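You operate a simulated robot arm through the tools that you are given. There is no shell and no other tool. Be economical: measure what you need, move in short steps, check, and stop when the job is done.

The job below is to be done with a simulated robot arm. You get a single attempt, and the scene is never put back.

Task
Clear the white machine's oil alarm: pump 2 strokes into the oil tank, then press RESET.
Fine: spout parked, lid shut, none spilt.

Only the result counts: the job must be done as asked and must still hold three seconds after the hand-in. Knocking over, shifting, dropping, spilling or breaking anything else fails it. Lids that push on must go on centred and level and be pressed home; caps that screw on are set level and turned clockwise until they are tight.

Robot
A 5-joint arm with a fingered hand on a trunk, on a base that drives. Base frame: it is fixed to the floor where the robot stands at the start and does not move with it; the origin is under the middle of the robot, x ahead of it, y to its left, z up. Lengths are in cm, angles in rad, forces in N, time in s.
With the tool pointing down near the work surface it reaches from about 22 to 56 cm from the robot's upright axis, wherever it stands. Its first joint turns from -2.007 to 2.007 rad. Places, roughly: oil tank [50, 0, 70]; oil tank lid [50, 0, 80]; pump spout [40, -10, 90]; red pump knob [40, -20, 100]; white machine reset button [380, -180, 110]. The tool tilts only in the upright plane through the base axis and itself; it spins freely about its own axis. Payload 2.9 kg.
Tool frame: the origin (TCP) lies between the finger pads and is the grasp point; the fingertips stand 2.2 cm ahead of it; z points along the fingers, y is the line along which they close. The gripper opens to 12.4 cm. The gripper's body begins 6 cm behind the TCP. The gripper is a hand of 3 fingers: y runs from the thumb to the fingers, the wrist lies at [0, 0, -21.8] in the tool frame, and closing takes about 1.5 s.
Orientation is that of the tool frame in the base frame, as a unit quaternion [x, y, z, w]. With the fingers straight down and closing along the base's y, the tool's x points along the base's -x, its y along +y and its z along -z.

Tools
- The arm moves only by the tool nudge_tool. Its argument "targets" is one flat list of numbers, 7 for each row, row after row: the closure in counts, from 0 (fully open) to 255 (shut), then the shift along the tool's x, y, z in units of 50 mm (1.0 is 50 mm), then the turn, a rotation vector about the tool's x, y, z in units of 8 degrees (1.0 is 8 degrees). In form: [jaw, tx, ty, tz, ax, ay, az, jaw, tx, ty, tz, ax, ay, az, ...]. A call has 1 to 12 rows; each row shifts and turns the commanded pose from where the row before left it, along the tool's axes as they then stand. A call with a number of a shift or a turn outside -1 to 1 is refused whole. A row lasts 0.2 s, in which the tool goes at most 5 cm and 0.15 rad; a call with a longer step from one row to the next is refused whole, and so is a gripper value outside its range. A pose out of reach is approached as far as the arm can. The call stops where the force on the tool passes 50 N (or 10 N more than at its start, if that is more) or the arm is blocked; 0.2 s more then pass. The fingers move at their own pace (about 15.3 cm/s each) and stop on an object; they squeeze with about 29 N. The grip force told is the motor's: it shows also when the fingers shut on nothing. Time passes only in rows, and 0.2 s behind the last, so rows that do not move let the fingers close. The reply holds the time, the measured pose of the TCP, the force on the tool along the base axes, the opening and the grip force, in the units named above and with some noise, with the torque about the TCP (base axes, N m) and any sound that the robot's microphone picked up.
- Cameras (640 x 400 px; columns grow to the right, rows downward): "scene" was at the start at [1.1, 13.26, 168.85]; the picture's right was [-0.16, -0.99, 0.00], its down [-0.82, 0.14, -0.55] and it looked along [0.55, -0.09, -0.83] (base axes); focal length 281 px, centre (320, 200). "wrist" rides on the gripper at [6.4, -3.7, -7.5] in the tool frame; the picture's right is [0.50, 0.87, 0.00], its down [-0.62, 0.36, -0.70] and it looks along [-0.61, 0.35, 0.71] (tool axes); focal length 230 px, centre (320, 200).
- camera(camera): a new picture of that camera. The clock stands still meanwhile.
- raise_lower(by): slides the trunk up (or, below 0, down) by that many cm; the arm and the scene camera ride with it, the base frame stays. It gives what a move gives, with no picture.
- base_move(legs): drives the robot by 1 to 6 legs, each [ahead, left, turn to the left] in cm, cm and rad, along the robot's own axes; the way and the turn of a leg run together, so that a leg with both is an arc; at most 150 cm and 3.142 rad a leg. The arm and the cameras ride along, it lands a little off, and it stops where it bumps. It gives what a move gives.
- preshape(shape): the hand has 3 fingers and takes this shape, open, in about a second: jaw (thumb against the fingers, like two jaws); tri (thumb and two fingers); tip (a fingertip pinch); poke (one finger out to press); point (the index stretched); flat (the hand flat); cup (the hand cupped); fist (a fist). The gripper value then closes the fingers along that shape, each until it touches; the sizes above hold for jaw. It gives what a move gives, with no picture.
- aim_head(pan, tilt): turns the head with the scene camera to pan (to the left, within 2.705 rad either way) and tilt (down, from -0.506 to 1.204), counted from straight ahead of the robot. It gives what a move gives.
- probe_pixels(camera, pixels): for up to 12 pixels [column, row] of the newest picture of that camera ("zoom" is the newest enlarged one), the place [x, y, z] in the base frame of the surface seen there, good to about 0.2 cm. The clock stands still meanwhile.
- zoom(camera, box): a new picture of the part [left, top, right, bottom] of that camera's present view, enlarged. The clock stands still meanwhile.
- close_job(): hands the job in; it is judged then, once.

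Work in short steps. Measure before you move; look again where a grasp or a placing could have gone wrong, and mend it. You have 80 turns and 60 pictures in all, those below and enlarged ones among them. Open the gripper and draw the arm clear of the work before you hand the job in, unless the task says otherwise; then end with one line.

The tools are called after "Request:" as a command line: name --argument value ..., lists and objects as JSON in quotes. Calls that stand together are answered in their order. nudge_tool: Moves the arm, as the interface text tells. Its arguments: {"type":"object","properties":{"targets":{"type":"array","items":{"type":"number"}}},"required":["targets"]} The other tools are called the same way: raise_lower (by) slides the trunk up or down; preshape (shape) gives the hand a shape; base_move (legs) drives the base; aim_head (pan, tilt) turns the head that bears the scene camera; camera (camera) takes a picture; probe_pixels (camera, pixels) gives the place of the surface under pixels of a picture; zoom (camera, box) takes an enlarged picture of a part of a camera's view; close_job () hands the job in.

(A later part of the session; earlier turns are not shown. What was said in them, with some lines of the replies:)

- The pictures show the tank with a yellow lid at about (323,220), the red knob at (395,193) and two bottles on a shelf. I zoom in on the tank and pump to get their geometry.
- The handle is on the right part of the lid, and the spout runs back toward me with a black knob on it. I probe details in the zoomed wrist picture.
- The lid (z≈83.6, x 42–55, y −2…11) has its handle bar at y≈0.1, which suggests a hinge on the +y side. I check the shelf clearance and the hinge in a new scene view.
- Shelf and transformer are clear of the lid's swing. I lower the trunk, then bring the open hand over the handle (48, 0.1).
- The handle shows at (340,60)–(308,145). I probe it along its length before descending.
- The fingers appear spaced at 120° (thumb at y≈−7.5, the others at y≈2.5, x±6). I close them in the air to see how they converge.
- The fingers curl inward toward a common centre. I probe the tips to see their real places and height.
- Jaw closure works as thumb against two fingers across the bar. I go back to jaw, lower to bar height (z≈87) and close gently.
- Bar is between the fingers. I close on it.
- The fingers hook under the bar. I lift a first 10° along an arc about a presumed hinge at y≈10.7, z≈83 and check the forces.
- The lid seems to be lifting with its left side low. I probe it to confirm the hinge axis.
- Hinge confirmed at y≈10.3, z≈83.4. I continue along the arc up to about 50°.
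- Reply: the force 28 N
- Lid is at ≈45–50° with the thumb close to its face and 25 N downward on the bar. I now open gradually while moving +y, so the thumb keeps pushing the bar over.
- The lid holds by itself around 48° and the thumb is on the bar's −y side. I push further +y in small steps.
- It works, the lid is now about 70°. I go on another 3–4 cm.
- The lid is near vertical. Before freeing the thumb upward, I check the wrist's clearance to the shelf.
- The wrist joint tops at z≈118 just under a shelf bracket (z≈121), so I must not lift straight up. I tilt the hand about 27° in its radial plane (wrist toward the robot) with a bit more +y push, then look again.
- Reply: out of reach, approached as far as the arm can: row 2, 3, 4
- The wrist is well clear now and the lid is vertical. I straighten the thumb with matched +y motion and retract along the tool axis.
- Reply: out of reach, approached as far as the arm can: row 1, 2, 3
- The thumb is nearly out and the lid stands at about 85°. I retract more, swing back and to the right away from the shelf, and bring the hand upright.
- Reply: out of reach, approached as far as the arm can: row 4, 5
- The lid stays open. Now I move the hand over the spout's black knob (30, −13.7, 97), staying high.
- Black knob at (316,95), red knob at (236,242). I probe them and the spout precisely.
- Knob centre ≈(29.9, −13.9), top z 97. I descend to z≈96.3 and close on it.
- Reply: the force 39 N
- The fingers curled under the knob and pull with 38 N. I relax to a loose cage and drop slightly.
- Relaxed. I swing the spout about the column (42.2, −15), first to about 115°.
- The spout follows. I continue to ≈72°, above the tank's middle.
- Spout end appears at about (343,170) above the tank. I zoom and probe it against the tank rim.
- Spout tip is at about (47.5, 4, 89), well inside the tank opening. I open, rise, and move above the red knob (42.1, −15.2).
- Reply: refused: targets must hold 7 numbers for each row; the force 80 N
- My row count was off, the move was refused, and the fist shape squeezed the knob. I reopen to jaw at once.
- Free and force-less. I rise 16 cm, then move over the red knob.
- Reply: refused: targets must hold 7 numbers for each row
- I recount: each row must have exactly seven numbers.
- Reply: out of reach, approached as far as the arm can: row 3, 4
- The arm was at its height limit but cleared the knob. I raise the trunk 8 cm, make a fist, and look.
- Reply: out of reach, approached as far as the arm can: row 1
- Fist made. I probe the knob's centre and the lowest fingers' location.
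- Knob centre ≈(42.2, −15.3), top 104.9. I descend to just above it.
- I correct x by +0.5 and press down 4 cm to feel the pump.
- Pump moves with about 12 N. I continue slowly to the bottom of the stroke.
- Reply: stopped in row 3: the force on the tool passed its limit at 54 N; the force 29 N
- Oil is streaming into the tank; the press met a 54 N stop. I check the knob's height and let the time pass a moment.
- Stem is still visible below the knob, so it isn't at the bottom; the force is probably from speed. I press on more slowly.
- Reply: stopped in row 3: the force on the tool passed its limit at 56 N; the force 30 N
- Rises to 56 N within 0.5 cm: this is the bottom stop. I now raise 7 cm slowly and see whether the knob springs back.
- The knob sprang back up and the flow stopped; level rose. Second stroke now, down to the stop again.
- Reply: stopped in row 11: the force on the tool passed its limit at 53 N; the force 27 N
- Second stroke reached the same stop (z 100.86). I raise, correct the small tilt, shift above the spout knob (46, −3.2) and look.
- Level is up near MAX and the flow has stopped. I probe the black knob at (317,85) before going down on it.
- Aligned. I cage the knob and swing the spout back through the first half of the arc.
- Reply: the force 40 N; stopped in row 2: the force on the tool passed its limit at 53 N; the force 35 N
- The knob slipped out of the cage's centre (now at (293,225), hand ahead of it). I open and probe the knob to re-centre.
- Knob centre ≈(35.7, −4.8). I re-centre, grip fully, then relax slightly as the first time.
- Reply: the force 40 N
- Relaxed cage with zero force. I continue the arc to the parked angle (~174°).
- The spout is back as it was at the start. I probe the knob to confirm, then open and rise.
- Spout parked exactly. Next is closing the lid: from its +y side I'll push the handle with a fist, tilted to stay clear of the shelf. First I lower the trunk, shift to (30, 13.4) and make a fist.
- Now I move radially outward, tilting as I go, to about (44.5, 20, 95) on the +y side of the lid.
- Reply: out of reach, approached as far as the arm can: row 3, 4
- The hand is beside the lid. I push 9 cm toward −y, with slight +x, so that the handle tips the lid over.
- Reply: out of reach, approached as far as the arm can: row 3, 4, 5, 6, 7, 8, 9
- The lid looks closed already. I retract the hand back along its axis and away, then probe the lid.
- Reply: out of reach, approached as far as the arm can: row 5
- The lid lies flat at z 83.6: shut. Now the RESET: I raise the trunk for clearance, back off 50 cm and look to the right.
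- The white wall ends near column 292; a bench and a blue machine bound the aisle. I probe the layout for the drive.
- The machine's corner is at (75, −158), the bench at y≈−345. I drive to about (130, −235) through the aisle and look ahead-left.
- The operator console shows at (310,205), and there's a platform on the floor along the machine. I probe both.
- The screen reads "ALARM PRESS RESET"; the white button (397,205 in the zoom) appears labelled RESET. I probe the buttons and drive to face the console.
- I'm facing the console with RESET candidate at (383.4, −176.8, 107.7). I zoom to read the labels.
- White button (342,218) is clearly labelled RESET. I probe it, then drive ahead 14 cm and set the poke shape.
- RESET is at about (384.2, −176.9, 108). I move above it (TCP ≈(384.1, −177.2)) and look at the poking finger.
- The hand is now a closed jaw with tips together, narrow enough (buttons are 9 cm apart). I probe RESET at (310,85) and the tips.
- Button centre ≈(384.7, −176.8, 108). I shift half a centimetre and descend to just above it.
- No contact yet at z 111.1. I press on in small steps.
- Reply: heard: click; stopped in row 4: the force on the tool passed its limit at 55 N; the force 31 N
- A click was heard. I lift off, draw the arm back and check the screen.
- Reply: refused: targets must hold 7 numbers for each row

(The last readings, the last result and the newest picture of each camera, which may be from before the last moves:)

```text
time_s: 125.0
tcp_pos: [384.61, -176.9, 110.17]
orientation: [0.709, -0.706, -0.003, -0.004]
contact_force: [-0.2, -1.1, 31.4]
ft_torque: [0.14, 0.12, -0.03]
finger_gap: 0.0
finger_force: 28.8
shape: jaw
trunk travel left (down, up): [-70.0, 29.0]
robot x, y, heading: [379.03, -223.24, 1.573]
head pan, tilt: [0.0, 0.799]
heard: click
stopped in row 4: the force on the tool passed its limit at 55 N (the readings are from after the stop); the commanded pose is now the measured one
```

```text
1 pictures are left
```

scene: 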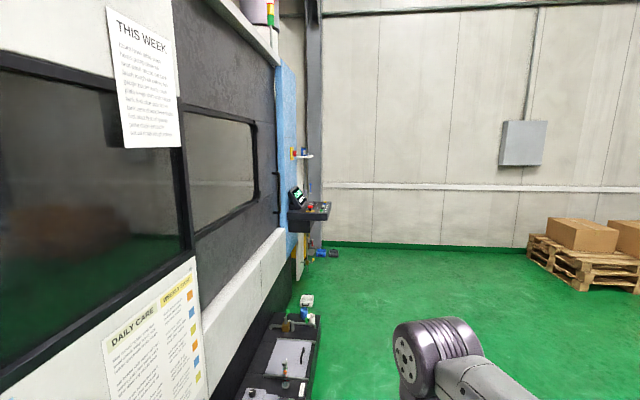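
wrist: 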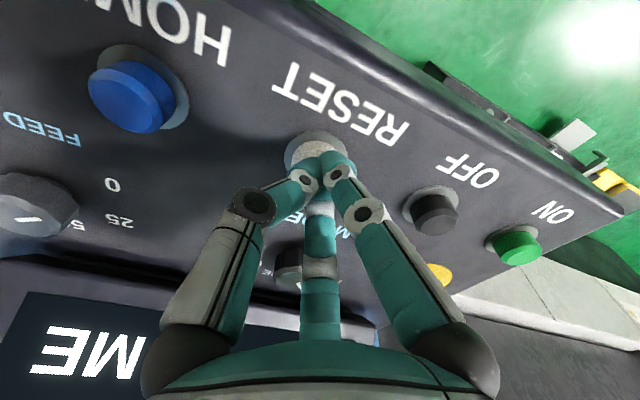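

The screen text has changed (ALARM gone, now "…ME"). I lift off and withdraw, with the rows counted.

Request:
nudge_tool --targets '[255, 0, 0, -0.4, 0, 0, 0, 255, 0, 0, -0.7, 0, 0, 0, 255, 0, 0, -0.7, 0, 0, 0, 255, 0.8, 0.4, 0, 0, 0, 0, 255, 0.8, 0.4, 0, 0, 0, 0, 255, 0.8, 0.4, 0, 0, 0, 0, 255, 0.8, 0.4, 0, 0, 0, 0, 0, 0, 0, 0, 0, 0, 0, 0, 0, 0, 0, 0, 0, 0]'

Request:
base_move --legs '[[-20, 0, 0]]'

Request:
aim_head --pan -0.1 --tilt 0.5

Request:
camera --camera "wrist"

```text
time_s: 127.0
tcp_pos: [376.57, -192.71, 118.65]
orientation: [0.708, -0.706, 0.0, 0.0]
contact_force: [-0.9, -0.6, 0.7]
ft_torque: [0.01, 0.01, -0.01]
finger_gap: 11.95
finger_force: 0.0
shape: jaw
trunk travel left (down, up): [-70.0, 29.0]
robot x, y, heading: [378.83, -222.99, 1.579]
head pan, tilt: [0.0, 0.799]
```

```text
time_s: 128.6
tcp_pos: [376.67, -212.21, 118.65]
orientation: [0.71, -0.704, -0.001, 0.0]
contact_force: [-0.6, 0.2, -0.1]
ft_torque: [0.02, 0.03, -0.01]
finger_gap: 11.9
finger_force: 0.0
shape: jaw
trunk travel left (down, up): [-70.0, 29.0]
robot x, y, heading: [379.19, -242.65, 1.58]
head pan, tilt: [0.0, 0.799]
```

```text
time_s: 129.4
tcp_pos: [376.53, -212.11, 118.59]
orientation: [0.71, -0.704, 0.0, 0.0]
contact_force: [0.3, -0.2, -0.2]
ft_torque: [0.0, -0.02, 0.0]
finger_gap: 11.92
finger_force: 0.0
shape: jaw
trunk travel left (down, up): [-70.0, 29.0]
robot x, y, heading: [379.06, -242.32, 1.575]
head pan, tilt: [-0.099, 0.499]
```

```text
0 pictures are left
```

wrist: 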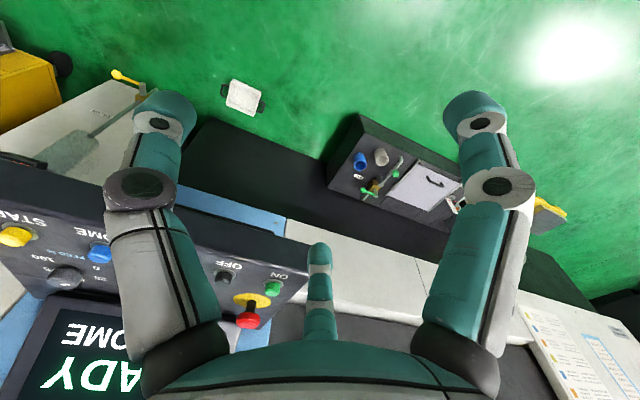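

The screen now reads "READY …HOME", so the alarm is cleared. The arm is clear of the console and the hand is open, so I hand in.

Request:
close_job

```text
The job is handed in.
```

The oil alarm is cleared: I pumped two full strokes into the tank and pressed RESET, and the machine's screen changed from ALARM to READY. The spout is back where it was parked, the lid is shut, and I saw no oil spilt, though I took no close-up of the floor around the tank.
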